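You operate a simulated robot arm through the tools that you are given. There is no shell and no other tool. Be economical: measure what you need, move in short steps, check, and stop when the job is done.

You are at the controls of a simulated robot arm. One attempt, no reset.

JOB
Take the wood block out of the grey box and close it again.
Fine: free both catches, lid on the bench before the bowl, block into the square tray, lid back on, both catches locked. Set down upright: wood block.

It is judged by the outcome, as a careful person would: the job done as asked, and still so three seconds after it is handed in. It fails if anything else is knocked over, pushed out of place, dropped, spilled or broken. A push-on lid holds only when it is set on centred and level and pressed home; a screw cap is set on level and turned clockwise until tight.

ROBOT AND FRAMES
A 6-joint arm with a fingered hand on a trunk, on a base that drives. Base frame: it is fixed to the floor where the robot stands at the start and does not move with it; the origin is under the middle of the robot, x ahead of it, y to its left, z up; the surface under the hand at the start is at about z = 0.76. Units: m, rad, N and s.
With the tool pointing down near the work surface it reaches from about 0.5 to 0.96 m from the robot's upright axis, wherever it stands. Its first joint turns from -2.897 to 2.897 rad. Places, roughly: back catch [0.8, 0, 0.9]; bowl tap knob [0.7, -0.4, 1.1]; front catch [0.6, 0, 0.9]; long bench before the bowl [0.4, -0.2, 0.8]; square tray [0.5, -0.5, 0.8]; top of the grey box [0.7, 0, 0.9]. Payload 5 kg.
The tool frame sits at the grasp point between the pads (the TCP): z along the fingers, y along the line on which they close. The tips reach 0.043 m beyond it. Largest opening 0.144 m; the body of the gripper starts 0.05 m behind the TCP. The gripper is a hand of 5 fingers: y runs from the thumb to the fingers, the wrist lies at [-0.021, -0.133, -0.233] in the tool frame.
Orientation is that of the tool frame in the base frame, as a unit quaternion [x, y, z, w]. With the fingers straight down and the wrist toward the robot, the tool's x, y and z point along [0, 1, 0], [1, 0, 0] and [0, 0, -1] of the base frame.

CONTROLS
- The arm moves only by the tool move_arm. Its argument "moves" is a list of rows, each an object (a shift or turn left out is 0) with "slide": the shift along the tool's x, y, z in m, a list of three; "turn": the turn, a rotation vector about the tool's x, y, z in rad, a list of three. In form: [{"slide": [tx, ty, tz], "turn": [rx, ry, rz]}, ...]. A call has 1 to 8 rows; each row shifts and turns the commanded pose from where the row before left it, along the tool's axes as they then stand. Rows are played at 5 a second. More than 0.05 m and 0.15 rad between two rows, and nothing of the call is played. Where a pose cannot be reached the arm comes as near as it can. A force on the tool above 40 N (or 10 N above the force at the start of the call, whichever is more), or a blocked arm, ends the call early, and 0.2 s more pass. In this call time passes only in rows, and 0.2 s behind the last. The reply holds the time, the measured pose of the TCP, the force on the tool along the base axes, the opening and the grip force, in the units named above and with some noise, with the torque about the TCP (base axes, N m) and any sound that the robot's microphone picked up.
- Cameras (640 x 400 px; columns grow to the right, rows downward): "scene" is now at [0.0184, 0.1255, 1.528]; the picture's right is [-0.37, -0.93, 0.00], its down [-0.62, 0.25, -0.74] and it looks along [0.69, -0.28, -0.67] (base axes); focal length 250 px, centre (320, 200). "wrist" rides on the gripper at [0.086, -0.108, -0.168] in the tool frame; the picture's right is [-0.80, 0.28, -0.53], its down [-0.54, -0.73, 0.42] and it looks along [-0.27, 0.63, 0.73] (tool axes); focal length 275 px, centre (320, 200). There is no depth. A picture from a camera that has moved, and an enlarged one, comes with that camera's place and axes in the base frame and with its lens.
- snapshot(camera): a new picture of that camera. The clock stands still meanwhile.
- raise_lower(by): slides the trunk up (or, below 0, down) by that many m; the arm and the scene camera ride with it, the base frame stays. It gives what a move gives, with no picture.
- roll_base(legs): drives the robot by 1 to 6 legs, each [ahead, left, turn to the left] in m, m and rad, along the robot's own axes; the way and the turn of a leg run together, so that a leg with both is an arc; at most 1.5 m and 3.142 rad a leg. The arm and the cameras ride along, it lands a little off, and it stops where it bumps. It gives what a move gives.
- move_fingers(index, middle, ring, little, thumb_bend, thumb_turn): sets how far each is bent, from 0 (flat) to 1 (curled in); at 0.3 the hand is open as for a grip, at 0.7 the pads meet at the TCP. One left out holds its place. A second passes; each finger stops where it meets its share of the squeeze, and holds until it gets a number again. It is the only way to open and close the hand. It gives what a move gives, with no picture; readings hold the bend of each and the force on index, middle, ring, little, thumb and palm. thumb_turn goes from beside the hand (0) to across from the fingers (1), as for a grip.
- turn_head(pan, tilt): turns the head with the scene camera to pan (to the left, within 2.705 rad either way) and tilt (down, from -0.506 to 1.204), counted from straight ahead of the robot. It gives what a move gives.
- enlarge(camera, box): a new picture of the part [left, top, right, bottom] of that camera's present view, enlarged. The clock stands still meanwhile.
- close_job(): hands the job in; it is judged then, once.

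Work in short steps. Places have to be worked out from the pictures, the camera data and where the tool is seen: move nearer, look again, correct. Check each grasp and each placing, and mend what went wrong. You have 120 turns and 98 pictures in all, those below and enlarged ones among them. Open the gripper and draw the arm clear of the work before you hand the job in, unless the task says otherwise; then end with one line.

The tools are called after "Call:" as name(argument=value, ...) on one line, values as JSON. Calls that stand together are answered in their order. move_arm: Moves the arm, as the interface text tells. Its arguments: {"type":"object","properties":{"moves":{"type":"array"}},"required":["moves"]} The other tools are called the same way: raise_lower (by) slides the trunk up or down; move_fingers (index, middle, ring, little, thumb_bend, thumb_turn) moves the fingers one by one; roll_base (legs) drives the base; turn_head (pan, tilt) turns the head that bears the scene camera; snapshot (camera) takes a picture; enlarge (camera, box) takes an enlarged picture of a part of a camera's view; close_job () hands the job in.

At the start:

```text
time: 0.0
ee_pos: [0.4073, -0.2048, 1.2714]
ee_rot: [0.707, 0.707, 0.0, 0.0]
ft_force: [0.5, 0.5, -0.5]
ft_torque: [-0.01, -0.01, -0.03]
finger_gap: 0.1437
grasp_force: 0.0
shape: jaw
bend: [0.3, 0.3, 0.3, 0.3, 0.3, 0.98]
finger forces: [0.1, 0.1, 0.1, 0.1, 0.0, 0.0]
trunk travel left (down, up): [-0.45, 0.14]
robot x, y, heading: [0.0039, 0.0002, 0.006]
head pan, tilt: [-0.379, 0.73]
```

scene: 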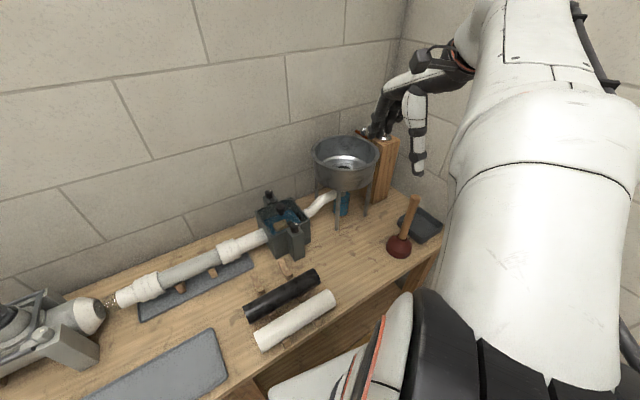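
wrist: 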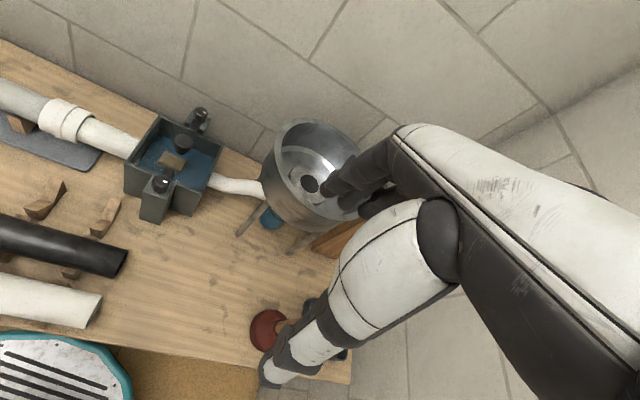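

The pictures show a grey box in a pipe line with two catches, and a bowl with a tap. I'll enlarge the box first.

Call:
enlarge(camera="scene", box=[220, 170, 350, 270])

Call:
enlarge(camera="wrist", box=[90, 80, 250, 240])

Call:
enlarge(camera="scene", box=[300, 100, 460, 280])

```text
4.00 times, centred on (285, 220) of scene
camera zoom: at [0.0184, 0.1255, 1.528], right [-0.37, -0.93, 0.0], down [-0.62, 0.25, -0.74], along [0.69, -0.28, -0.67], focal length 1001 px, centre (460, 120)
```

zoom: 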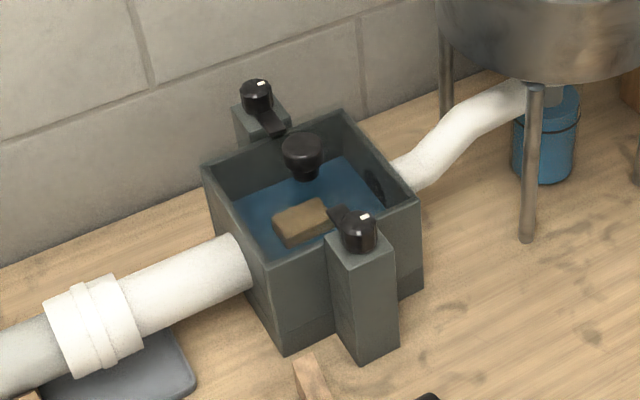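

```text
2.50 times, centred on (170, 160) of wrist
camera zoom: at [0.2978, -0.1181, 1.4395], right [0.28, -0.8, 0.53], down [-0.73, -0.54, -0.42], along [0.63, -0.27, -0.73], focal length 688 px, centre (695, 300)
```

zoom: 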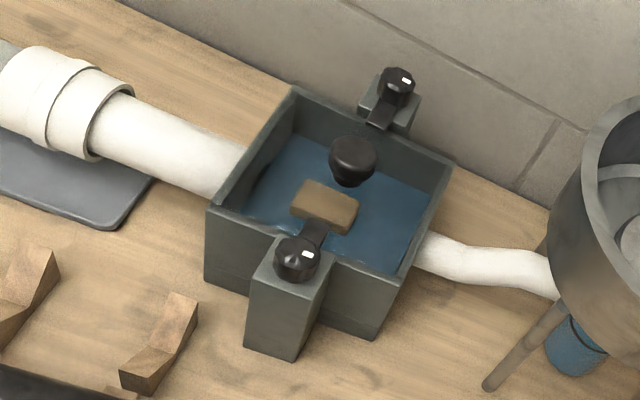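

```text
2.22 times, centred on (380, 190) of scene
camera zoom: at [0.0184, 0.1255, 1.528], right [-0.37, -0.93, 0.0], down [-0.62, 0.25, -0.74], along [0.69, -0.28, -0.67], focal length 556 px, centre (187, 222)
```

zoom: 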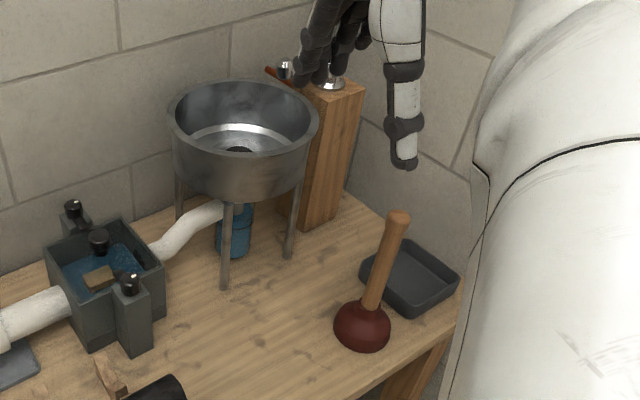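

The catches are turn-knobs with tongues over a clear lid. I put the front knob at about (0.575, 0.00, 0.90), the back knob at (0.78, 0.042, 0.90) and the lid knob at (0.67, 0.02). I'll bring the hand above the front knob and look closer.

Call:
move_arm(moves=[{"slide": [0.026, 0.01, 0.02]}, {"slide": [0.026, 0.01, 0.02]}, {"slide": [0.026, 0.02, 0.02]}, {"slide": [0.026, 0.02, 0.02]}, {"slide": [0.026, 0.02, 0.025]}, {"slide": [0.026, 0.02, 0.025]}, {"slide": [0.026, 0.02, 0.025]}, {"slide": [0.023, 0.02, 0.025]}])

Call:
snapshot(camera="wrist")

Call:
snapshot(camera="scene")

```text
time: 1.8
ee_pos: [0.5446, -0.0037, 1.0916]
ee_rot: [0.708, 0.707, -0.001, 0.0]
ft_force: [-0.6, -0.1, 0.8]
ft_torque: [0.02, -0.01, -0.02]
finger_gap: 0.1438
grasp_force: 0.0
shape: jaw
bend: [0.3, 0.3, 0.3, 0.3, 0.3, 0.98]
finger forces: [0.1, 0.1, 0.1, 0.1, 0.1, 0.1]
trunk travel left (down, up): [-0.45, 0.14]
robot x, y, heading: [0.0009, -0.0009, 0.005]
head pan, tilt: [-0.379, 0.73]
```

```text
92 pictures are left
camera wrist: at [0.4345, 0.0836, 1.2597], right [0.28, -0.8, 0.53], down [-0.73, -0.54, -0.42], along [0.63, -0.27, -0.73], focal length 275 px, centre (320, 200)
```

wrist: 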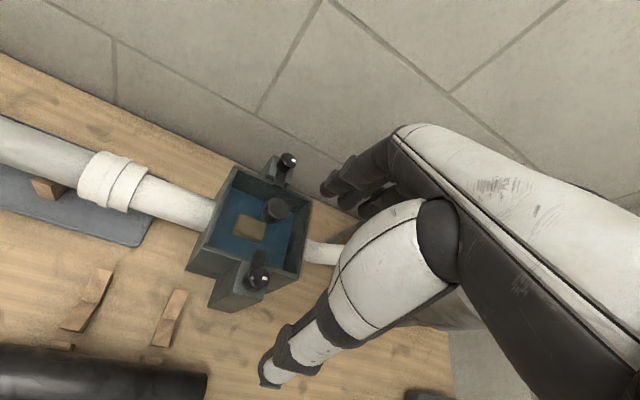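

```text
91 pictures are left
camera scene: at [0.0186, 0.1256, 1.528], right [-0.37, -0.93, 0.0], down [-0.62, 0.25, -0.74], along [0.69, -0.28, -0.67], focal length 250 px, centre (320, 200)
```

scene: 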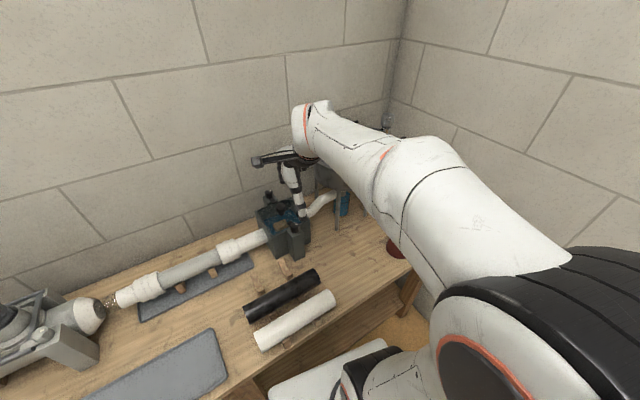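

Now a closer look at the catches from here.

Call:
enlarge(camera="wrist", box=[180, 140, 330, 315])

Call:
enlarge(camera="scene", box=[240, 130, 350, 265])

```text
2.29 times, centred on (255, 228) of wrist
camera zoom: at [0.4345, 0.0836, 1.2597], right [0.28, -0.8, 0.53], down [-0.73, -0.54, -0.42], along [0.63, -0.27, -0.73], focal length 629 px, centre (469, 137)
```

zoom: 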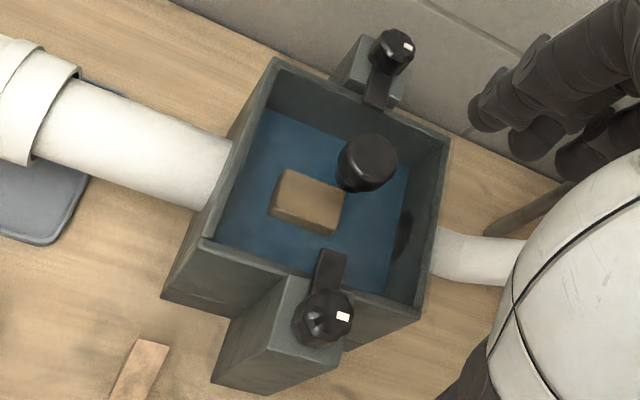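

```text
2.96 times, centred on (295, 198) of scene
camera zoom: at [0.0186, 0.1256, 1.528], right [-0.37, -0.93, 0.0], down [-0.62, 0.25, -0.74], along [0.69, -0.28, -0.67], focal length 742 px, centre (394, 207)
```

zoom: 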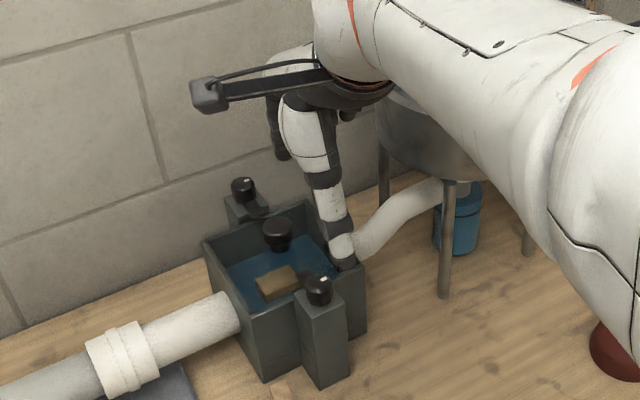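

Triangulated, the front knob top is at about (0.565, 0.000, 0.913), the back one at (0.762, 0.040, 0.913) and the lid knob at (0.671, 0.018, 0.908). I'll try a thumb-index-middle pinch in the air to learn where the tips end up.

Call:
move_fingers(index=0.65, middle=0.65, ring=0.3, little=0.3, thumb_bend=0.65, thumb_turn=1.0)

Call:
snapshot(camera="wrist")

Call:
enlarge(camera="scene", box=[240, 130, 350, 265])

```text
time: 2.8
ee_pos: [0.5441, -0.0034, 1.0922]
ee_rot: [0.707, 0.707, 0.0, 0.001]
ft_force: [0.1, -0.5, -0.1]
ft_torque: [0.0, -0.01, 0.02]
finger_gap: 0.0252
grasp_force: 0.1
shape: fingers
bend: [0.65, 0.65, 0.3, 0.3, 0.65, 1.0]
finger forces: [0.1, 0.0, 0.0, 0.1, 0.1, 0.0]
trunk travel left (down, up): [-0.45, 0.14]
robot x, y, heading: [0.0043, -0.0014, -0.004]
head pan, tilt: [-0.379, 0.73]
```

```text
88 pictures are left
camera wrist: at [0.4341, 0.0833, 1.2599], right [0.28, -0.8, 0.53], down [-0.73, -0.54, -0.42], along [0.63, -0.27, -0.73], focal length 275 px, centre (320, 200)
```

wrist: 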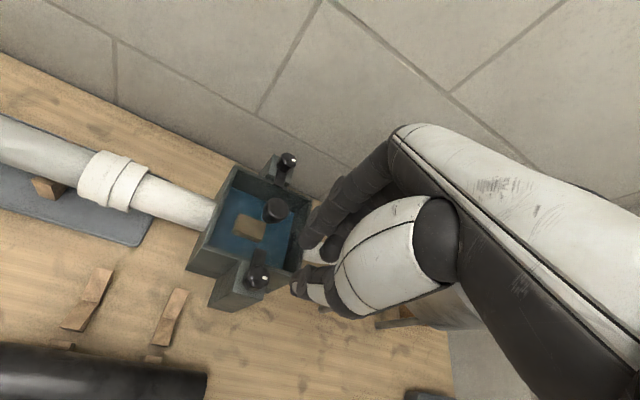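

```text
2.96 times, centred on (295, 198) of scene
camera zoom: at [0.0184, 0.1256, 1.528], right [-0.37, -0.93, 0.0], down [-0.62, 0.25, -0.74], along [0.69, -0.28, -0.67], focal length 742 px, centre (394, 207)
```

zoom: 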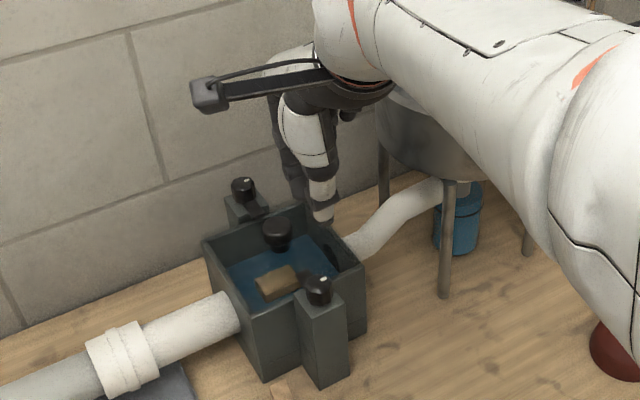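

Call:
enlarge(camera="wrist", box=[260, 180, 380, 330])

```text
2.67 times, centred on (320, 255) of wrist
camera zoom: at [0.4341, 0.0833, 1.2599], right [0.28, -0.8, 0.53], down [-0.73, -0.54, -0.42], along [0.63, -0.27, -0.73], focal length 734 px, centre (320, 53)
```

zoom: 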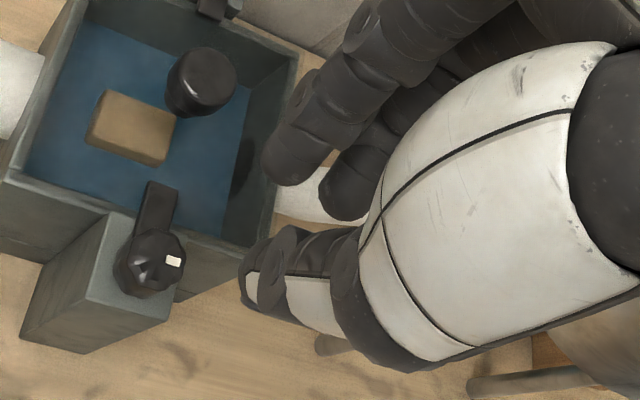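

Index and thumb oppose each other at tool x≈0, with the tips at about z +0.043. I'll curl the other fingers away and check that they clear.

Call:
move_fingers(index=0.5, middle=1.0, ring=1.0, little=1.0, thumb_bend=0.5, thumb_turn=1.0)

Call:
enlarge(camera="wrist", box=[260, 130, 420, 330])

```text
time: 3.8
ee_pos: [0.5436, -0.0037, 1.0929]
ee_rot: [0.707, 0.707, 0.001, 0.0]
ft_force: [0.0, 0.8, 0.4]
ft_torque: [0.04, 0.04, -0.01]
finger_gap: 0.0777
grasp_force: 0.1
shape: fingers
bend: [0.5, 1.0, 1.0, 1.0, 0.5, 1.0]
finger forces: [0.0, 0.0, 0.0, 0.0, 0.0, 0.0]
trunk travel left (down, up): [-0.45, 0.14]
robot x, y, heading: [0.0019, -0.0046, -0.005]
head pan, tilt: [-0.379, 0.73]
```

```text
2.00 times, centred on (340, 230) of wrist
camera zoom: at [0.4341, 0.0833, 1.2599], right [0.28, -0.8, 0.53], down [-0.73, -0.54, -0.42], along [0.63, -0.27, -0.73], focal length 551 px, centre (280, 140)
```

zoom: 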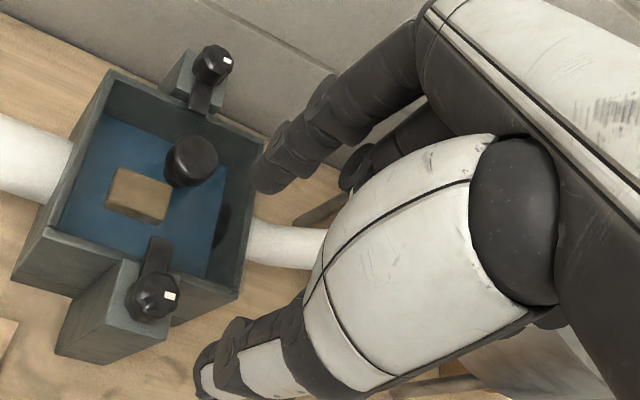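

The curled fingers clear. I'll rotate the hand about 78° clockwise seen from above, so the pinch line crosses the tongue direction.

Call:
move_arm(moves=[{"turn": [0, 0, 0.15]}, {"turn": [0, 0, 0.15]}, {"turn": [0, 0, 0.15]}, {"turn": [0, 0, 0.15]}, {"turn": [0, 0, 0.15]}, {"turn": [0, 0, 0.15]}, {"turn": [0, 0, 0.15]}, {"turn": [0, 0, 0.15]}])

Call:
move_arm(moves=[{"turn": [0, 0, 0.15]}])

Call:
snapshot(camera="wrist")

Call:
snapshot(camera="scene")

```text
time: 5.6
ee_pos: [0.5461, -0.001, 1.0922]
ee_rot: [0.983, 0.182, 0.0, 0.0]
ft_force: [-1.0, -0.3, -0.2]
ft_torque: [0.01, -0.06, 0.0]
finger_gap: 0.0779
grasp_force: 0.0
shape: fingers
bend: [0.5, 1.0, 1.0, 1.0, 0.5, 1.0]
finger forces: [0.0, 0.0, 0.0, 0.0, 0.0, 0.1]
trunk travel left (down, up): [-0.45, 0.14]
robot x, y, heading: [-0.0004, 0.0037, 0.001]
head pan, tilt: [-0.379, 0.73]
```

```text
time: 6.0
ee_pos: [0.5473, -0.0014, 1.0916]
ee_rot: [0.994, 0.11, 0.0, 0.0]
ft_force: [-0.2, 0.7, 0.0]
ft_torque: [0.03, 0.0, 0.01]
finger_gap: 0.078
grasp_force: 0.0
shape: fingers
bend: [0.5, 1.0, 1.0, 1.0, 0.5, 1.0]
finger forces: [0.1, 0.0, 0.0, 0.0, 0.1, 0.1]
trunk travel left (down, up): [-0.45, 0.14]
robot x, y, heading: [0.0006, -0.0033, 0.0]
head pan, tilt: [-0.379, 0.73]
```

```text
84 pictures are left
camera wrist: at [0.6066, 0.1251, 1.2593], right [-0.72, -0.45, 0.53], down [-0.69, 0.59, -0.42], along [-0.12, -0.67, -0.73], focal length 275 px, centre (320, 200)
```

wrist: 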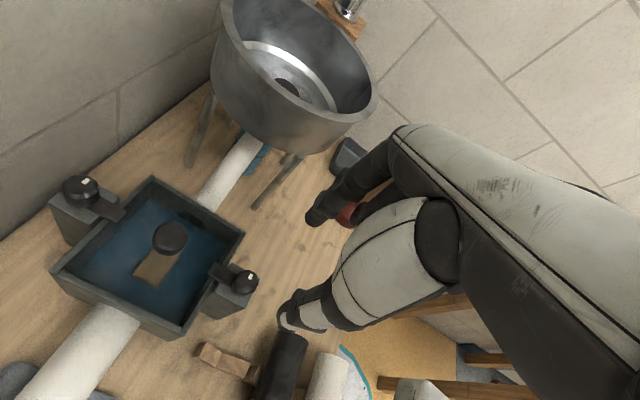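

```text
83 pictures are left
camera scene: at [0.0183, 0.1255, 1.528], right [-0.37, -0.93, 0.0], down [-0.62, 0.25, -0.74], along [0.69, -0.28, -0.67], focal length 250 px, centre (320, 200)
```

scene: 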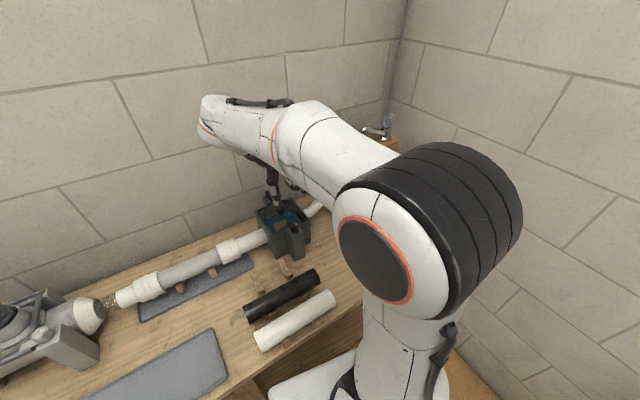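

The fresh view confirms the knob at (0.563, -0.003). I'll centre over it and descend to z≈0.98 to look before lowering.

Call:
move_arm(moves=[{"slide": [0.013, 0.004, 0.0]}, {"slide": [0, 0, 0.037]}, {"slide": [0, 0, 0.037]}, {"slide": [0, 0, 0.037]}])

Call:
enlarge(camera="wrist", box=[220, 180, 380, 340])

Call:
enlarge(camera="scene", box=[240, 150, 340, 275])

```text
time: 7.0
ee_pos: [0.5604, -0.0004, 0.9812]
ee_rot: [0.994, 0.11, -0.001, 0.0]
ft_force: [-0.2, 0.8, 0.8]
ft_torque: [0.0, -0.04, 0.02]
finger_gap: 0.0775
grasp_force: 0.2
shape: fingers
bend: [0.5, 1.0, 1.0, 1.0, 0.5, 1.0]
finger forces: [0.0, 0.1, 0.0, 0.1, 0.1, 0.0]
trunk travel left (down, up): [-0.45, 0.14]
robot x, y, heading: [0.0001, 0.001, 0.001]
head pan, tilt: [-0.379, 0.73]
```

```text
2.50 times, centred on (300, 260) of wrist
camera zoom: at [0.6196, 0.1241, 1.1481], right [-0.71, -0.45, 0.53], down [-0.69, 0.59, -0.42], along [-0.12, -0.67, -0.73], focal length 688 px, centre (370, 50)
```

zoom: 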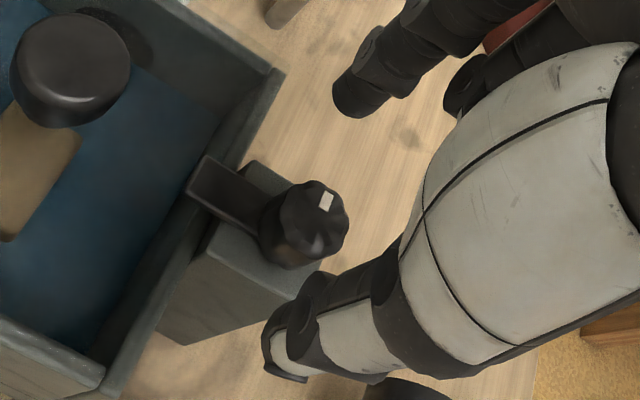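

```text
3.20 times, centred on (290, 212) of scene
camera zoom: at [0.0185, 0.1257, 1.528], right [-0.37, -0.93, 0.0], down [-0.62, 0.25, -0.74], along [0.69, -0.28, -0.67], focal length 801 px, centre (416, 160)
```

zoom: 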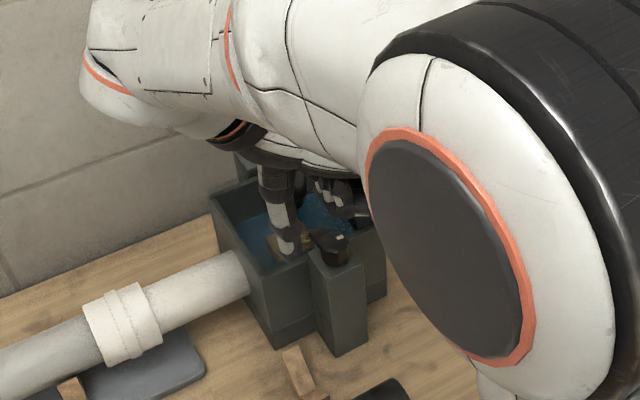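

The knob top looks nearer z≈0.92, centred around (0.561, -0.002), with the tongue at its base. I'll lower to z≈0.94 and pinch.

Call:
move_arm(moves=[{"slide": [0, 0.001, 0.02]}, {"slide": [0, 0, 0.021]}])

Call:
move_fingers(index=0.64, thumb_bend=0.64)

Call:
enlarge(camera="wrist", box=[220, 180, 380, 340])

```text
time: 7.6
ee_pos: [0.5575, -0.0026, 0.9418]
ee_rot: [0.994, 0.11, 0.001, 0.0]
ft_force: [-0.1, 0.6, 0.0]
ft_torque: [0.01, 0.02, -0.03]
finger_gap: 0.0777
grasp_force: 0.0
shape: fingers
bend: [0.5, 1.0, 1.0, 1.0, 0.5, 1.0]
finger forces: [0.0, 0.0, 0.0, 0.1, 0.0, 0.0]
trunk travel left (down, up): [-0.45, 0.14]
robot x, y, heading: [0.0035, 0.0014, -0.001]
head pan, tilt: [-0.379, 0.73]
```

```text
time: 8.6
ee_pos: [0.5578, -0.0038, 0.9412]
ee_rot: [0.994, 0.111, 0.0, 0.0]
ft_force: [0.3, 1.0, 2.9]
ft_torque: [-0.04, -0.04, -0.03]
finger_gap: 0.0344
grasp_force: 2.4
shape: fingers
bend: [0.62, 1.0, 1.0, 1.0, 0.62, 1.0]
finger forces: [2.5, 0.0, 0.0, 0.0, 2.3, 0.1]
trunk travel left (down, up): [-0.45, 0.14]
robot x, y, heading: [-0.0013, 0.0006, 0.003]
head pan, tilt: [-0.379, 0.73]
```

```text
2.50 times, centred on (300, 260) of wrist
camera zoom: at [0.6178, 0.1226, 1.1092], right [-0.71, -0.45, 0.53], down [-0.69, 0.59, -0.42], along [-0.12, -0.67, -0.73], focal length 688 px, centre (370, 50)
```

zoom: 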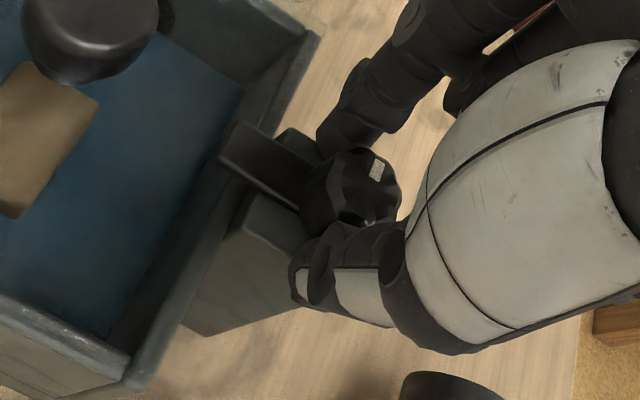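

Both tips touch the knob (gap 0.034). I'll squeeze more firmly and test a small turn counter-clockwise.

Call:
move_fingers(index=0.7, thumb_bend=0.7)

Call:
move_arm(moves=[{"turn": [0, 0, -0.1]}, {"turn": [0, 0, -0.1]}])

Call:
enlarge(camera="wrist", box=[220, 180, 380, 340])

```text
time: 9.6
ee_pos: [0.5582, -0.0039, 0.9424]
ee_rot: [0.994, 0.111, 0.0, 0.0]
ft_force: [0.4, 1.2, 3.6]
ft_torque: [-0.12, -0.12, -0.07]
finger_gap: 0.0311
grasp_force: 10.5
shape: fingers
bend: [0.64, 1.0, 1.0, 1.0, 0.64, 1.0]
finger forces: [11.9, 0.0, 0.1, 0.0, 8.1, 0.1]
trunk travel left (down, up): [-0.45, 0.14]
robot x, y, heading: [0.0003, -0.0021, -0.007]
head pan, tilt: [-0.379, 0.73]
```

```text
time: 10.2
ee_pos: [0.5578, -0.0031, 0.9417]
ee_rot: [0.978, 0.209, 0.0, 0.0]
ft_force: [-8.5, -7.9, 15.5]
ft_torque: [-0.66, 0.14, -0.47]
finger_gap: 0.0312
grasp_force: 20.0
shape: fingers
bend: [0.63, 1.0, 1.0, 1.0, 0.64, 1.0]
finger forces: [30.1, 0.1, 0.1, 0.0, 9.4, 0.0]
trunk travel left (down, up): [-0.45, 0.14]
robot x, y, heading: [0.0015, 0.002, -0.0]
head pan, tilt: [-0.379, 0.73]
```

```text
2.50 times, centred on (300, 260) of wrist
camera zoom: at [0.592, 0.1318, 1.1091], right [-0.61, -0.58, 0.53], down [-0.79, 0.44, -0.42], along [0.01, -0.68, -0.73], focal length 688 px, centre (370, 50)
```

zoom: 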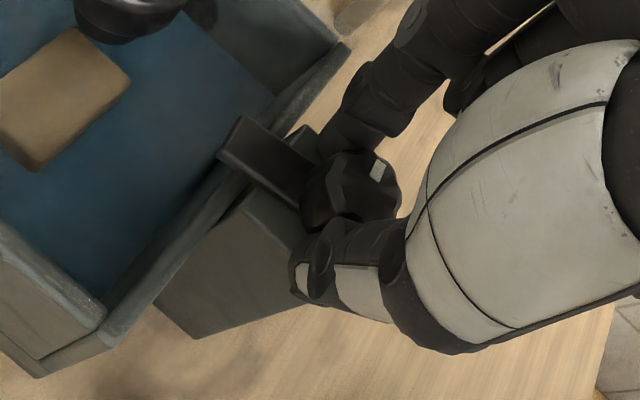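

The tongue stayed with the box and the reaction rose, so counter-clockwise is blocked. I'll go back and try clockwise.

Call:
move_arm(moves=[{"turn": [0, 0, 0.1]}, {"turn": [0, 0, 0.1]}])

Call:
move_arm(moves=[{"turn": [0, 0, 0.1]}, {"turn": [0, 0, 0.1]}, {"turn": [0, 0, 0.1]}])

Call:
enlarge(camera="wrist", box=[220, 180, 380, 340])

```text
time: 10.8
ee_pos: [0.5596, -0.0015, 0.9426]
ee_rot: [0.994, 0.111, 0.001, 0.0]
ft_force: [-1.7, -3.9, 14.7]
ft_torque: [-0.49, -0.26, 0.05]
finger_gap: 0.0308
grasp_force: 15.3
shape: fingers
bend: [0.64, 1.0, 1.0, 1.0, 0.64, 1.0]
finger forces: [22.8, 0.1, 0.1, 0.0, 7.7, 0.0]
trunk travel left (down, up): [-0.45, 0.14]
robot x, y, heading: [0.0003, 0.0024, -0.001]
head pan, tilt: [-0.379, 0.73]
```

```text
time: 11.6
ee_pos: [0.5621, -0.0013, 0.9408]
ee_rot: [0.999, -0.039, 0.001, 0.0]
ft_force: [9.0, -1.4, 18.6]
ft_torque: [-0.55, -0.63, 0.22]
finger_gap: 0.0302
grasp_force: 20.2
shape: fingers
bend: [0.64, 1.0, 1.0, 1.0, 0.64, 1.0]
finger forces: [31.7, 0.0, 0.0, 0.0, 8.3, 0.1]
trunk travel left (down, up): [-0.45, 0.14]
robot x, y, heading: [-0.002, 0.0013, -0.0]
head pan, tilt: [-0.379, 0.73]
```

```text
2.50 times, centred on (300, 260) of wrist
camera zoom: at [0.6547, 0.1004, 1.109], right [-0.82, -0.22, 0.53], down [-0.48, 0.77, -0.42], along [-0.31, -0.6, -0.73], focal length 688 px, centre (370, 50)
```

zoom: 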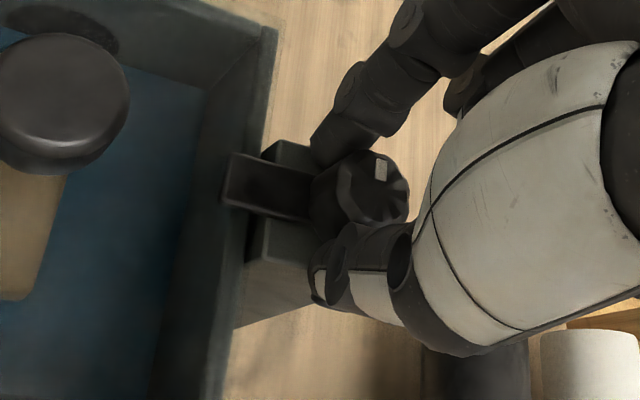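

Call:
enlarge(camera="wrist", box=[270, 220, 350, 270])

```text
8.00 times, centred on (310, 245) of wrist
camera zoom: at [0.6547, 0.1004, 1.109], right [-0.82, -0.22, 0.53], down [-0.48, 0.77, -0.42], along [-0.31, -0.6, -0.73], focal length 2202 px, centre (400, -160)
```

zoom: 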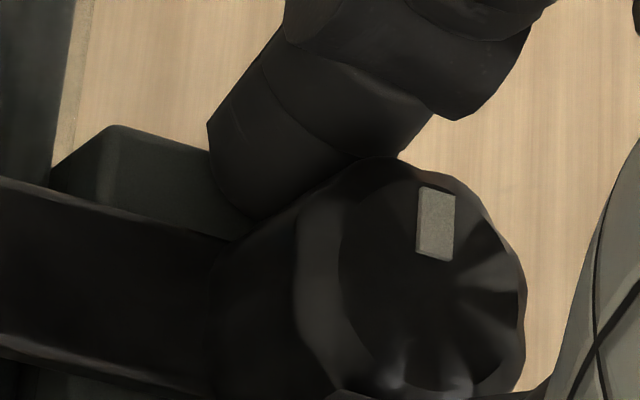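

The knob has not turned. The index tip is gripping about 9 mm too far to the tongue side, so I'll open, shift back and regrip centred.

Call:
move_fingers(index=0.54, thumb_bend=0.54)

Call:
move_arm(moves=[{"slide": [-0.005, 0, -0.002]}, {"slide": [-0.004, 0, 0], "turn": [0, 0, -0.1]}])

Call:
enlarge(camera="wrist", box=[250, 210, 360, 285])

```text
time: 12.6
ee_pos: [0.5614, -0.0011, 0.9404]
ee_rot: [0.999, -0.04, 0.0, 0.0]
ft_force: [-0.1, 1.3, -0.3]
ft_torque: [0.02, -0.02, 0.03]
finger_gap: 0.0634
grasp_force: 0.0
shape: fingers
bend: [0.54, 1.0, 1.0, 1.0, 0.54, 1.0]
finger forces: [0.0, 0.0, 0.0, 0.0, 0.0, 0.0]
trunk travel left (down, up): [-0.45, 0.14]
robot x, y, heading: [0.0018, -0.0035, 0.003]
head pan, tilt: [-0.379, 0.73]
```

```text
time: 13.2
ee_pos: [0.5504, -0.002, 0.9427]
ee_rot: [1.0, 0.011, -0.001, 0.0]
ft_force: [-0.6, 0.0, -0.7]
ft_torque: [0.0, 0.01, 0.0]
finger_gap: 0.0634
grasp_force: 0.0
shape: fingers
bend: [0.54, 1.0, 1.0, 1.0, 0.54, 1.0]
finger forces: [0.0, 0.1, 0.0, 0.1, 0.0, 0.0]
trunk travel left (down, up): [-0.45, 0.14]
robot x, y, heading: [-0.0008, -0.003, 0.002]
head pan, tilt: [-0.379, 0.73]
```

```text
5.33 times, centred on (305, 248) of wrist
camera zoom: at [0.6343, 0.1097, 1.1091], right [-0.79, -0.3, 0.53], down [-0.56, 0.71, -0.42], along [-0.25, -0.63, -0.73], focal length 1468 px, centre (400, -53)
```

zoom: 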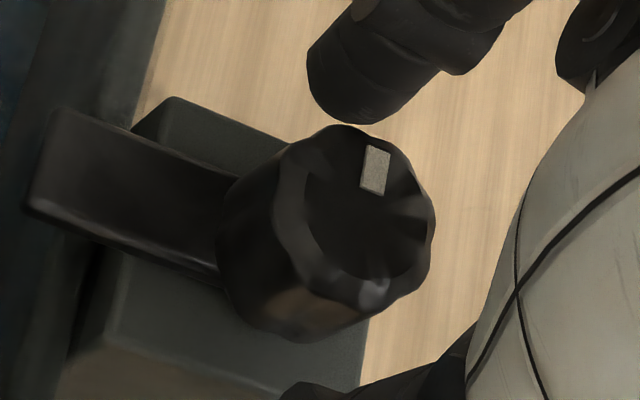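

Now it's better centred. I'll squeeze and test counter-clockwise again.

Call:
move_fingers(index=0.74, thumb_bend=0.74)

Call:
move_arm(moves=[{"turn": [0, 0, -0.1]}, {"turn": [0, 0, -0.1]}, {"turn": [0, 0, -0.1]}])

Call:
enlarge(camera="wrist", box=[250, 210, 360, 285])

```text
time: 14.2
ee_pos: [0.5501, -0.0018, 0.9426]
ee_rot: [1.0, 0.01, 0.001, 0.001]
ft_force: [0.4, 1.2, 2.2]
ft_torque: [-0.28, -0.07, -0.07]
finger_gap: 0.0298
grasp_force: 14.7
shape: fingers
bend: [0.62, 1.0, 1.0, 1.0, 0.66, 1.0]
finger forces: [16.6, 0.1, 0.0, 0.1, 12.0, 0.0]
trunk travel left (down, up): [-0.45, 0.14]
robot x, y, heading: [-0.0009, -0.0032, -0.001]
head pan, tilt: [-0.379, 0.73]
```

```text
time: 15.0
ee_pos: [0.5513, -0.0023, 0.9423]
ee_rot: [0.987, 0.16, 0.0, 0.0]
ft_force: [-6.3, -6.4, 9.6]
ft_torque: [-0.63, 0.03, -0.22]
finger_gap: 0.0292
grasp_force: 20.1
shape: fingers
bend: [0.61, 1.0, 1.0, 1.0, 0.67, 1.0]
finger forces: [30.3, 0.0, 0.0, 0.1, 10.4, 0.1]
trunk travel left (down, up): [-0.45, 0.14]
robot x, y, heading: [0.0022, -0.0015, -0.005]
head pan, tilt: [-0.379, 0.73]
```

```text
5.33 times, centred on (305, 248) of wrist
camera zoom: at [0.5975, 0.1286, 1.1094], right [-0.67, -0.52, 0.53], down [-0.74, 0.52, -0.42], along [-0.06, -0.68, -0.73], focal length 1468 px, centre (400, -53)
```

zoom: 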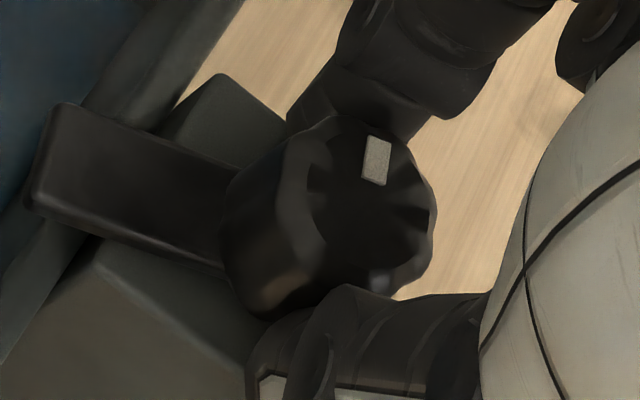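

The knob and tongue now follow the hand counter-clockwise, so I continue the turn.

Call:
move_arm(moves=[{"turn": [0, 0, -0.12]}, {"turn": [0, 0, -0.12]}, {"turn": [0, 0, -0.12]}, {"turn": [0, 0, -0.12]}])

Call:
enlarge(camera="wrist", box=[220, 180, 380, 285])

```text
time: 16.0
ee_pos: [0.5501, -0.0035, 0.9423]
ee_rot: [0.921, 0.389, 0.0, 0.0]
ft_force: [-16.0, -19.4, 20.6]
ft_torque: [-0.84, 0.65, -1.0]
finger_gap: 0.0321
grasp_force: 31.9
shape: fingers
bend: [0.59, 1.0, 1.0, 1.0, 0.69, 1.0]
finger forces: [33.9, 0.0, 0.1, 0.1, 29.1, 0.0]
trunk travel left (down, up): [-0.45, 0.14]
robot x, y, heading: [-0.0019, 0.0013, -0.002]
head pan, tilt: [-0.379, 0.73]
```

```text
3.81 times, centred on (300, 232) of wrist
camera zoom: at [0.5315, 0.1344, 1.11], right [-0.35, -0.77, 0.53], down [-0.9, 0.12, -0.42], along [0.26, -0.63, -0.73], focal length 1049 px, centre (396, 76)
```

zoom: 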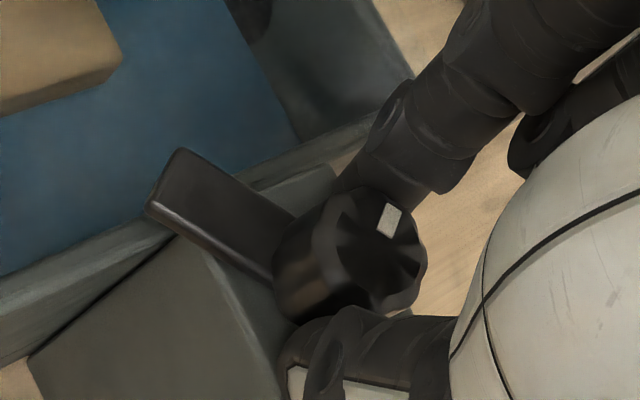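

The turn works, but the side force (-16, -19 N) shows I'm rotating off the knob axis, since the pinch sits about 1 cm along tool x. I'll correct that and pivot about the pinch point.

Call:
move_arm(moves=[{"slide": [-0.003, 0.004, 0]}])

Call:
move_arm(moves=[{"slide": [0, 0.0012, 0], "turn": [0, 0, -0.12]}, {"slide": [0, 0.0012, 0], "turn": [0, 0, -0.12]}, {"slide": [0, 0.0012, 0], "turn": [0, 0, -0.12]}])

Call:
enlarge(camera="wrist", box=[220, 180, 380, 285])

```text
time: 16.4
ee_pos: [0.5514, -0.0049, 0.9428]
ee_rot: [0.92, 0.391, 0.002, 0.001]
ft_force: [-16.9, -7.2, 24.2]
ft_torque: [0.06, 0.88, -0.73]
finger_gap: 0.0329
grasp_force: 31.3
shape: fingers
bend: [0.59, 1.0, 1.0, 1.0, 0.69, 1.0]
finger forces: [23.1, 0.0, 0.0, 0.1, 40.7, 0.0]
trunk travel left (down, up): [-0.45, 0.14]
robot x, y, heading: [0.002, -0.0004, 0.0]
head pan, tilt: [-0.379, 0.73]
```

```text
time: 17.3
ee_pos: [0.5535, -0.0163, 0.9403]
ee_rot: [0.839, 0.544, -0.003, 0.0]
ft_force: [-7.0, -22.3, 8.4]
ft_torque: [-1.13, -0.1, -0.76]
finger_gap: 0.0284
grasp_force: 20.0
shape: fingers
bend: [0.6, 1.0, 1.0, 1.0, 0.69, 1.0]
finger forces: [31.6, 0.0, 0.0, 0.1, 9.2, 0.1]
trunk travel left (down, up): [-0.45, 0.14]
robot x, y, heading: [0.0027, -0.0004, -0.007]
head pan, tilt: [-0.379, 0.73]
stopped in row 3: the force on the tool passed its limit at 42 N (the readings are from after the stop); the commanded pose is now the measured one
```

```text
3.81 times, centred on (300, 232) of wrist
camera zoom: at [0.4888, 0.1075, 1.1089], right [-0.06, -0.84, 0.54], down [-0.89, -0.2, -0.42], along [0.46, -0.5, -0.73], focal length 1049 px, centre (396, 76)
```

zoom: 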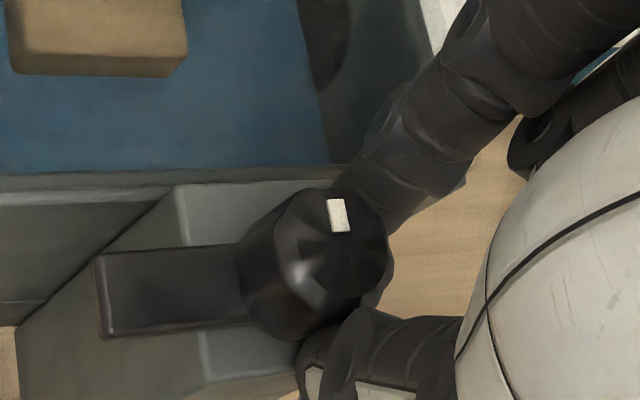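

The front tongue now lies parallel to the rim, clear of the lid, so that catch is free. I'll release and rise.

Call:
move_fingers(index=0.5, thumb_bend=0.5)

Call:
move_arm(moves=[{"slide": [0, 0, -0.035]}, {"slide": [0, 0, -0.035]}, {"slide": [0, 0, -0.03]}])

Call:
enlarge(camera="wrist", box=[160, 120, 360, 320])

```text
time: 18.3
ee_pos: [0.5525, -0.0117, 0.9422]
ee_rot: [0.838, 0.546, -0.001, 0.0]
ft_force: [-9.1, -5.6, 15.9]
ft_torque: [-0.38, -0.14, -0.24]
finger_gap: 0.066
grasp_force: 9.3
shape: fingers
bend: [0.56, 1.0, 1.0, 1.0, 0.5, 1.0]
finger forces: [18.8, 0.1, 0.0, 0.0, 0.1, 0.0]
trunk travel left (down, up): [-0.45, 0.14]
robot x, y, heading: [-0.0024, -0.0001, -0.003]
head pan, tilt: [-0.379, 0.73]
```

```text
time: 19.1
ee_pos: [0.5559, -0.0101, 1.041]
ee_rot: [0.838, 0.546, -0.003, -0.001]
ft_force: [0.3, -0.2, 0.9]
ft_torque: [0.02, 0.0, -0.01]
finger_gap: 0.0779
grasp_force: 0.0
shape: fingers
bend: [0.5, 1.0, 1.0, 1.0, 0.5, 1.0]
finger forces: [0.1, 0.0, 0.0, 0.1, 0.1, 0.0]
trunk travel left (down, up): [-0.45, 0.14]
robot x, y, heading: [-0.0024, -0.0002, -0.004]
head pan, tilt: [-0.379, 0.73]
```

```text
2.00 times, centred on (260, 220) of wrist
camera zoom: at [0.4917, 0.1142, 1.2082], right [-0.06, -0.84, 0.54], down [-0.89, -0.2, -0.42], along [0.46, -0.5, -0.73], focal length 551 px, centre (440, 160)
```

zoom: 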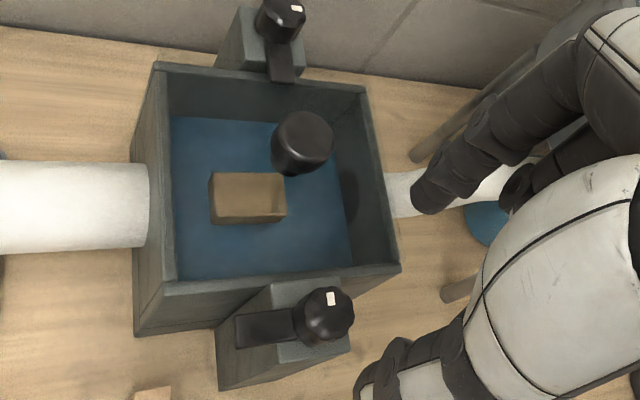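

The front catch is free. The wall is only about 6 cm behind the back knob, so I'll work that one with the hand angled (tool y about 40° to the right), moving at this height to just above it.

Call:
move_arm(moves=[{"turn": [0, 0, 0.14]}, {"turn": [0, 0, 0.14]}, {"slide": [0.0316, 0.0249, 0]}, {"slide": [0.0316, 0.0249, 0]}, {"slide": [0.0316, 0.0249, 0]}, {"slide": [0.0316, 0.0249, 0]}, {"slide": [0.0316, 0.0249, 0]}])

Call:
enlarge(camera="wrist", box=[180, 160, 400, 320])

Call:
snapshot(camera="scene")

```text
time: 20.7
ee_pos: [0.7511, 0.0312, 1.0356]
ee_rot: [0.906, 0.423, -0.004, 0.001]
ft_force: [-0.3, -0.6, 1.0]
ft_torque: [0.01, 0.0, -0.01]
finger_gap: 0.0778
grasp_force: 0.1
shape: fingers
bend: [0.5, 1.0, 1.0, 1.0, 0.5, 1.0]
finger forces: [0.0, 0.0, 0.0, 0.1, 0.0, 0.0]
trunk travel left (down, up): [-0.45, 0.14]
robot x, y, heading: [-0.0006, -0.0023, -0.005]
head pan, tilt: [-0.379, 0.73]
```

```text
2.50 times, centred on (290, 240) of wrist
camera zoom: at [0.7234, 0.1671, 1.2032], right [-0.29, -0.79, 0.54], down [-0.91, 0.05, -0.42], along [0.31, -0.61, -0.73], focal length 688 px, centre (395, 100)
```

zoom: 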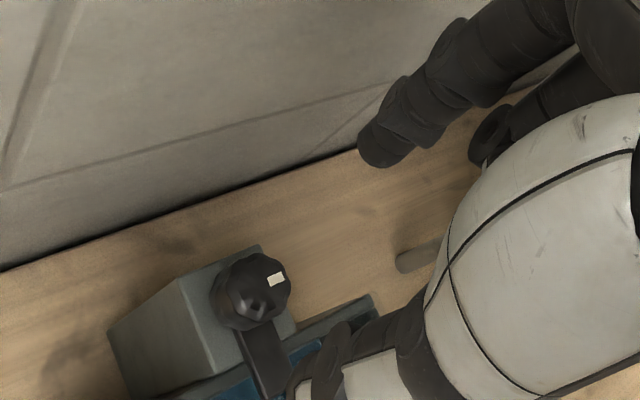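

```text
70 pictures are left
camera scene: at [0.0191, 0.1251, 1.5279], right [-0.37, -0.93, 0.0], down [-0.62, 0.25, -0.74], along [0.69, -0.28, -0.67], focal length 250 px, centre (320, 200)
```

scene: 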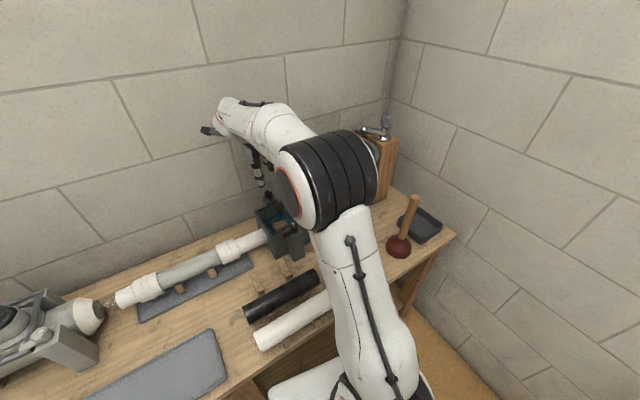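

The wall clears by a few centimetres and the back knob is at about (0.758, 0.037). I'll lower around it and look.

Call:
move_arm(moves=[{"slide": [-0.001, 0.0017, 0.03]}, {"slide": [0, 0, 0.03]}, {"slide": [0, 0, 0.03]}])

Call:
enlarge(camera="wrist", box=[220, 190, 360, 290])

```text
time: 21.5
ee_pos: [0.7494, 0.0279, 0.9488]
ee_rot: [0.905, 0.425, -0.003, 0.001]
ft_force: [1.3, 0.1, 0.4]
ft_torque: [0.02, 0.0, -0.02]
finger_gap: 0.0778
grasp_force: 0.1
shape: fingers
bend: [0.5, 1.0, 1.0, 1.0, 0.5, 1.0]
finger forces: [0.0, 0.0, 0.0, 0.1, 0.1, 0.0]
trunk travel left (down, up): [-0.45, 0.14]
robot x, y, heading: [-0.0007, 0.0005, -0.002]
head pan, tilt: [-0.379, 0.73]
```

```text
4.00 times, centred on (290, 240) of wrist
camera zoom: at [0.7218, 0.1639, 1.1157], right [-0.29, -0.79, 0.54], down [-0.91, 0.05, -0.42], along [0.31, -0.61, -0.73], focal length 1101 px, centre (440, 40)
```

zoom: 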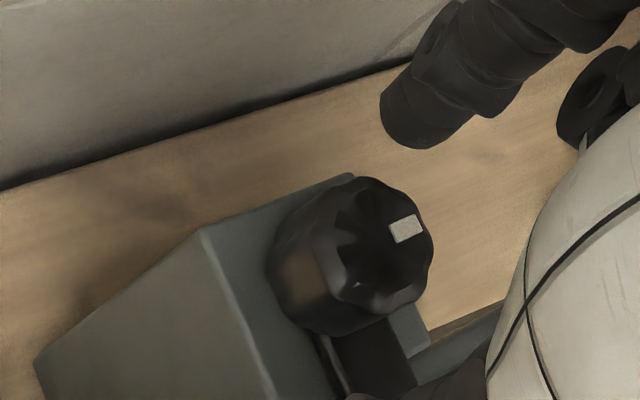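

I need to shift about 6 mm along tool x to centre, and lower a bit more. Then squeeze.

Call:
move_arm(moves=[{"slide": [0.006, 0.001, 0.004]}])

Call:
move_fingers(index=0.74, thumb_bend=0.74)

Call:
enlarge(camera="wrist", box=[220, 190, 360, 290])

```text
time: 21.9
ee_pos: [0.755, 0.0319, 0.944]
ee_rot: [0.906, 0.423, -0.003, 0.0]
ft_force: [0.9, -0.1, 0.1]
ft_torque: [0.01, -0.06, -0.02]
finger_gap: 0.0782
grasp_force: 0.2
shape: fingers
bend: [0.5, 1.0, 1.0, 1.0, 0.5, 1.0]
finger forces: [0.0, 0.0, 0.0, 0.0, 0.1, 0.0]
trunk travel left (down, up): [-0.45, 0.14]
robot x, y, heading: [-0.0017, -0.0008, -0.0]
head pan, tilt: [-0.379, 0.73]
```

```text
time: 22.9
ee_pos: [0.7552, 0.032, 0.9442]
ee_rot: [0.906, 0.424, -0.003, 0.001]
ft_force: [-3.2, 5.4, -2.5]
ft_torque: [0.18, 0.02, 0.01]
finger_gap: 0.0305
grasp_force: 11.6
shape: fingers
bend: [0.63, 1.0, 1.0, 1.0, 0.66, 1.0]
finger forces: [9.7, 0.0, 0.1, 0.0, 14.7, 0.0]
trunk travel left (down, up): [-0.45, 0.14]
robot x, y, heading: [-0.0, -0.0021, -0.001]
head pan, tilt: [-0.379, 0.73]
```

```text
4.00 times, centred on (290, 240) of wrist
camera zoom: at [0.7266, 0.1689, 1.1121], right [-0.29, -0.79, 0.54], down [-0.91, 0.05, -0.42], along [0.31, -0.61, -0.73], focal length 1101 px, centre (440, 40)
```

zoom: 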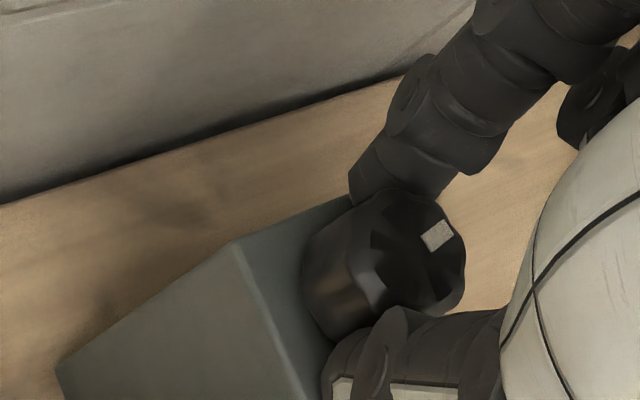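

Well centred. I'll test clockwise, the mirrored direction, pivoting about the knob.

Call:
move_arm(moves=[{"slide": [0, -0.0008, 0], "turn": [0, 0, 0.1]}, {"slide": [0, -0.0008, 0], "turn": [0, 0, 0.1]}, {"slide": [0, -0.0008, 0], "turn": [0, 0, 0.1]}])

Call:
enlarge(camera="wrist", box=[220, 190, 360, 290])

```text
time: 23.7
ee_pos: [0.7541, 0.0328, 0.9457]
ee_rot: [0.959, 0.283, -0.002, 0.001]
ft_force: [-1.5, 5.3, -8.9]
ft_torque: [0.11, -0.04, 0.1]
finger_gap: 0.0303
grasp_force: 11.4
shape: fingers
bend: [0.63, 1.0, 1.0, 1.0, 0.66, 1.0]
finger forces: [8.5, 0.1, 0.0, 0.0, 13.7, 0.0]
trunk travel left (down, up): [-0.45, 0.14]
robot x, y, heading: [0.0008, 0.0009, -0.004]
head pan, tilt: [-0.379, 0.73]
```

```text
4.00 times, centred on (290, 240) of wrist
camera zoom: at [0.7678, 0.1726, 1.1123], right [-0.51, -0.67, 0.54], down [-0.85, 0.31, -0.42], along [0.11, -0.67, -0.73], focal length 1101 px, centre (440, 40)
```

zoom: 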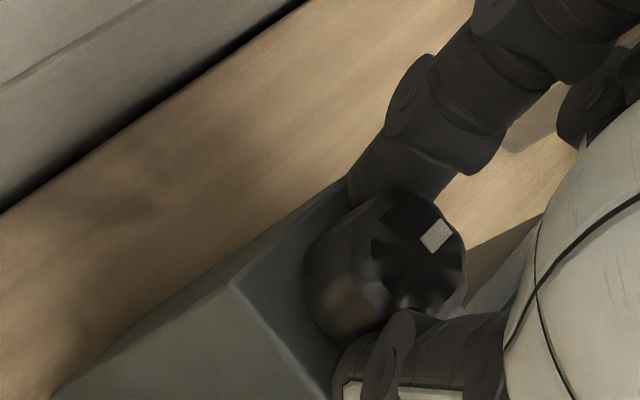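

The knob follows clockwise with low torque. I'll turn another 0.2 rad, then regrip, since the wrist camera nears the wall.

Call:
move_arm(moves=[{"slide": [0, -0.0008, 0.0005], "turn": [0, 0, 0.1]}, {"slide": [0, -0.0008, 0.0005], "turn": [0, 0, 0.1]}])

Call:
move_fingers(index=0.54, thumb_bend=0.54)

Call:
enlarge(camera="wrist", box=[220, 190, 360, 290])

```text
time: 24.3
ee_pos: [0.7543, 0.0351, 0.9455]
ee_rot: [0.983, 0.186, -0.002, 0.0]
ft_force: [0.4, 2.9, -8.3]
ft_torque: [-0.01, -0.11, 0.15]
finger_gap: 0.0296
grasp_force: 11.5
shape: fingers
bend: [0.64, 1.0, 1.0, 1.0, 0.66, 1.0]
finger forces: [9.9, 0.0, 0.0, 0.0, 13.0, 0.1]
trunk travel left (down, up): [-0.45, 0.14]
robot x, y, heading: [0.0024, -0.0017, -0.003]
head pan, tilt: [-0.379, 0.73]
```

```text
time: 25.3
ee_pos: [0.7531, 0.0355, 0.9459]
ee_rot: [0.982, 0.187, -0.002, 0.002]
ft_force: [-0.1, 0.4, 0.1]
ft_torque: [0.0, -0.01, -0.01]
finger_gap: 0.0633
grasp_force: 0.1
shape: fingers
bend: [0.54, 1.0, 1.0, 1.0, 0.54, 1.0]
finger forces: [0.0, 0.0, 0.1, 0.0, 0.0, 0.0]
trunk travel left (down, up): [-0.45, 0.14]
robot x, y, heading: [0.0001, 0.0003, -0.004]
head pan, tilt: [-0.379, 0.73]
```

```text
4.00 times, centred on (290, 240) of wrist
camera zoom: at [0.7936, 0.1689, 1.1125], right [-0.63, -0.55, 0.54], down [-0.77, 0.48, -0.42], along [-0.02, -0.68, -0.73], focal length 1101 px, centre (440, 40)
```

zoom: 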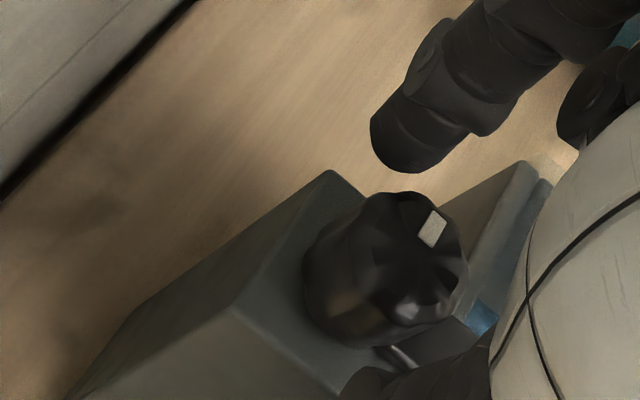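

The knob has turned about 0.5 rad. I'll lift, swing the hand counter-clockwise to about +30° for a fresh grip, and recentre above the knob.

Call:
move_arm(moves=[{"slide": [0, 0, -0.03]}, {"slide": [0, 0, -0.03], "turn": [0, 0, -0.14]}, {"turn": [0, 0, -0.145]}, {"turn": [0, 0, -0.145]}, {"turn": [0, 0, -0.145]}, {"turn": [0, 0, -0.145]}, {"turn": [0, 0, -0.145]}, {"turn": [0, 0, -0.145]}])

Call:
move_arm(moves=[{"turn": [0, 0, -0.145]}, {"turn": [0, 0, -0.145]}, {"turn": [0, 0, -0.145]}, {"turn": [0, 0, -0.145]}, {"turn": [0, 0, -0.13]}])

Call:
enlarge(camera="wrist", box=[180, 160, 400, 320])

```text
time: 27.1
ee_pos: [0.7534, 0.0354, 1.0043]
ee_rot: [0.769, 0.64, -0.003, 0.0]
ft_force: [0.1, 0.8, 0.1]
ft_torque: [0.01, -0.01, -0.01]
finger_gap: 0.0635
grasp_force: 0.0
shape: fingers
bend: [0.54, 1.0, 1.0, 1.0, 0.54, 1.0]
finger forces: [0.1, 0.0, 0.1, 0.1, 0.0, 0.0]
trunk travel left (down, up): [-0.45, 0.14]
robot x, y, heading: [-0.0006, 0.0004, -0.004]
head pan, tilt: [-0.379, 0.73]
```

```text
time: 28.3
ee_pos: [0.7533, 0.0359, 1.0052]
ee_rot: [0.498, 0.867, -0.001, -0.001]
ft_force: [-0.3, -0.3, 0.8]
ft_torque: [0.0, -0.05, 0.01]
finger_gap: 0.0634
grasp_force: 0.1
shape: fingers
bend: [0.54, 1.0, 1.0, 1.0, 0.54, 1.0]
finger forces: [0.1, 0.0, 0.1, 0.1, 0.1, 0.1]
trunk travel left (down, up): [-0.45, 0.14]
robot x, y, heading: [-0.0007, -0.0022, -0.002]
head pan, tilt: [-0.379, 0.73]
```

```text
2.50 times, centred on (290, 240) of wrist
camera zoom: at [0.617, 0.0565, 1.173], right [0.65, -0.54, 0.53], down [-0.36, -0.83, -0.42], along [0.67, 0.08, -0.73], focal length 688 px, centre (395, 100)
```

zoom: 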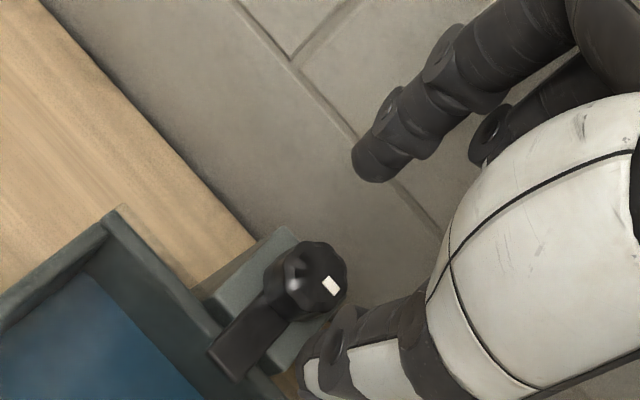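

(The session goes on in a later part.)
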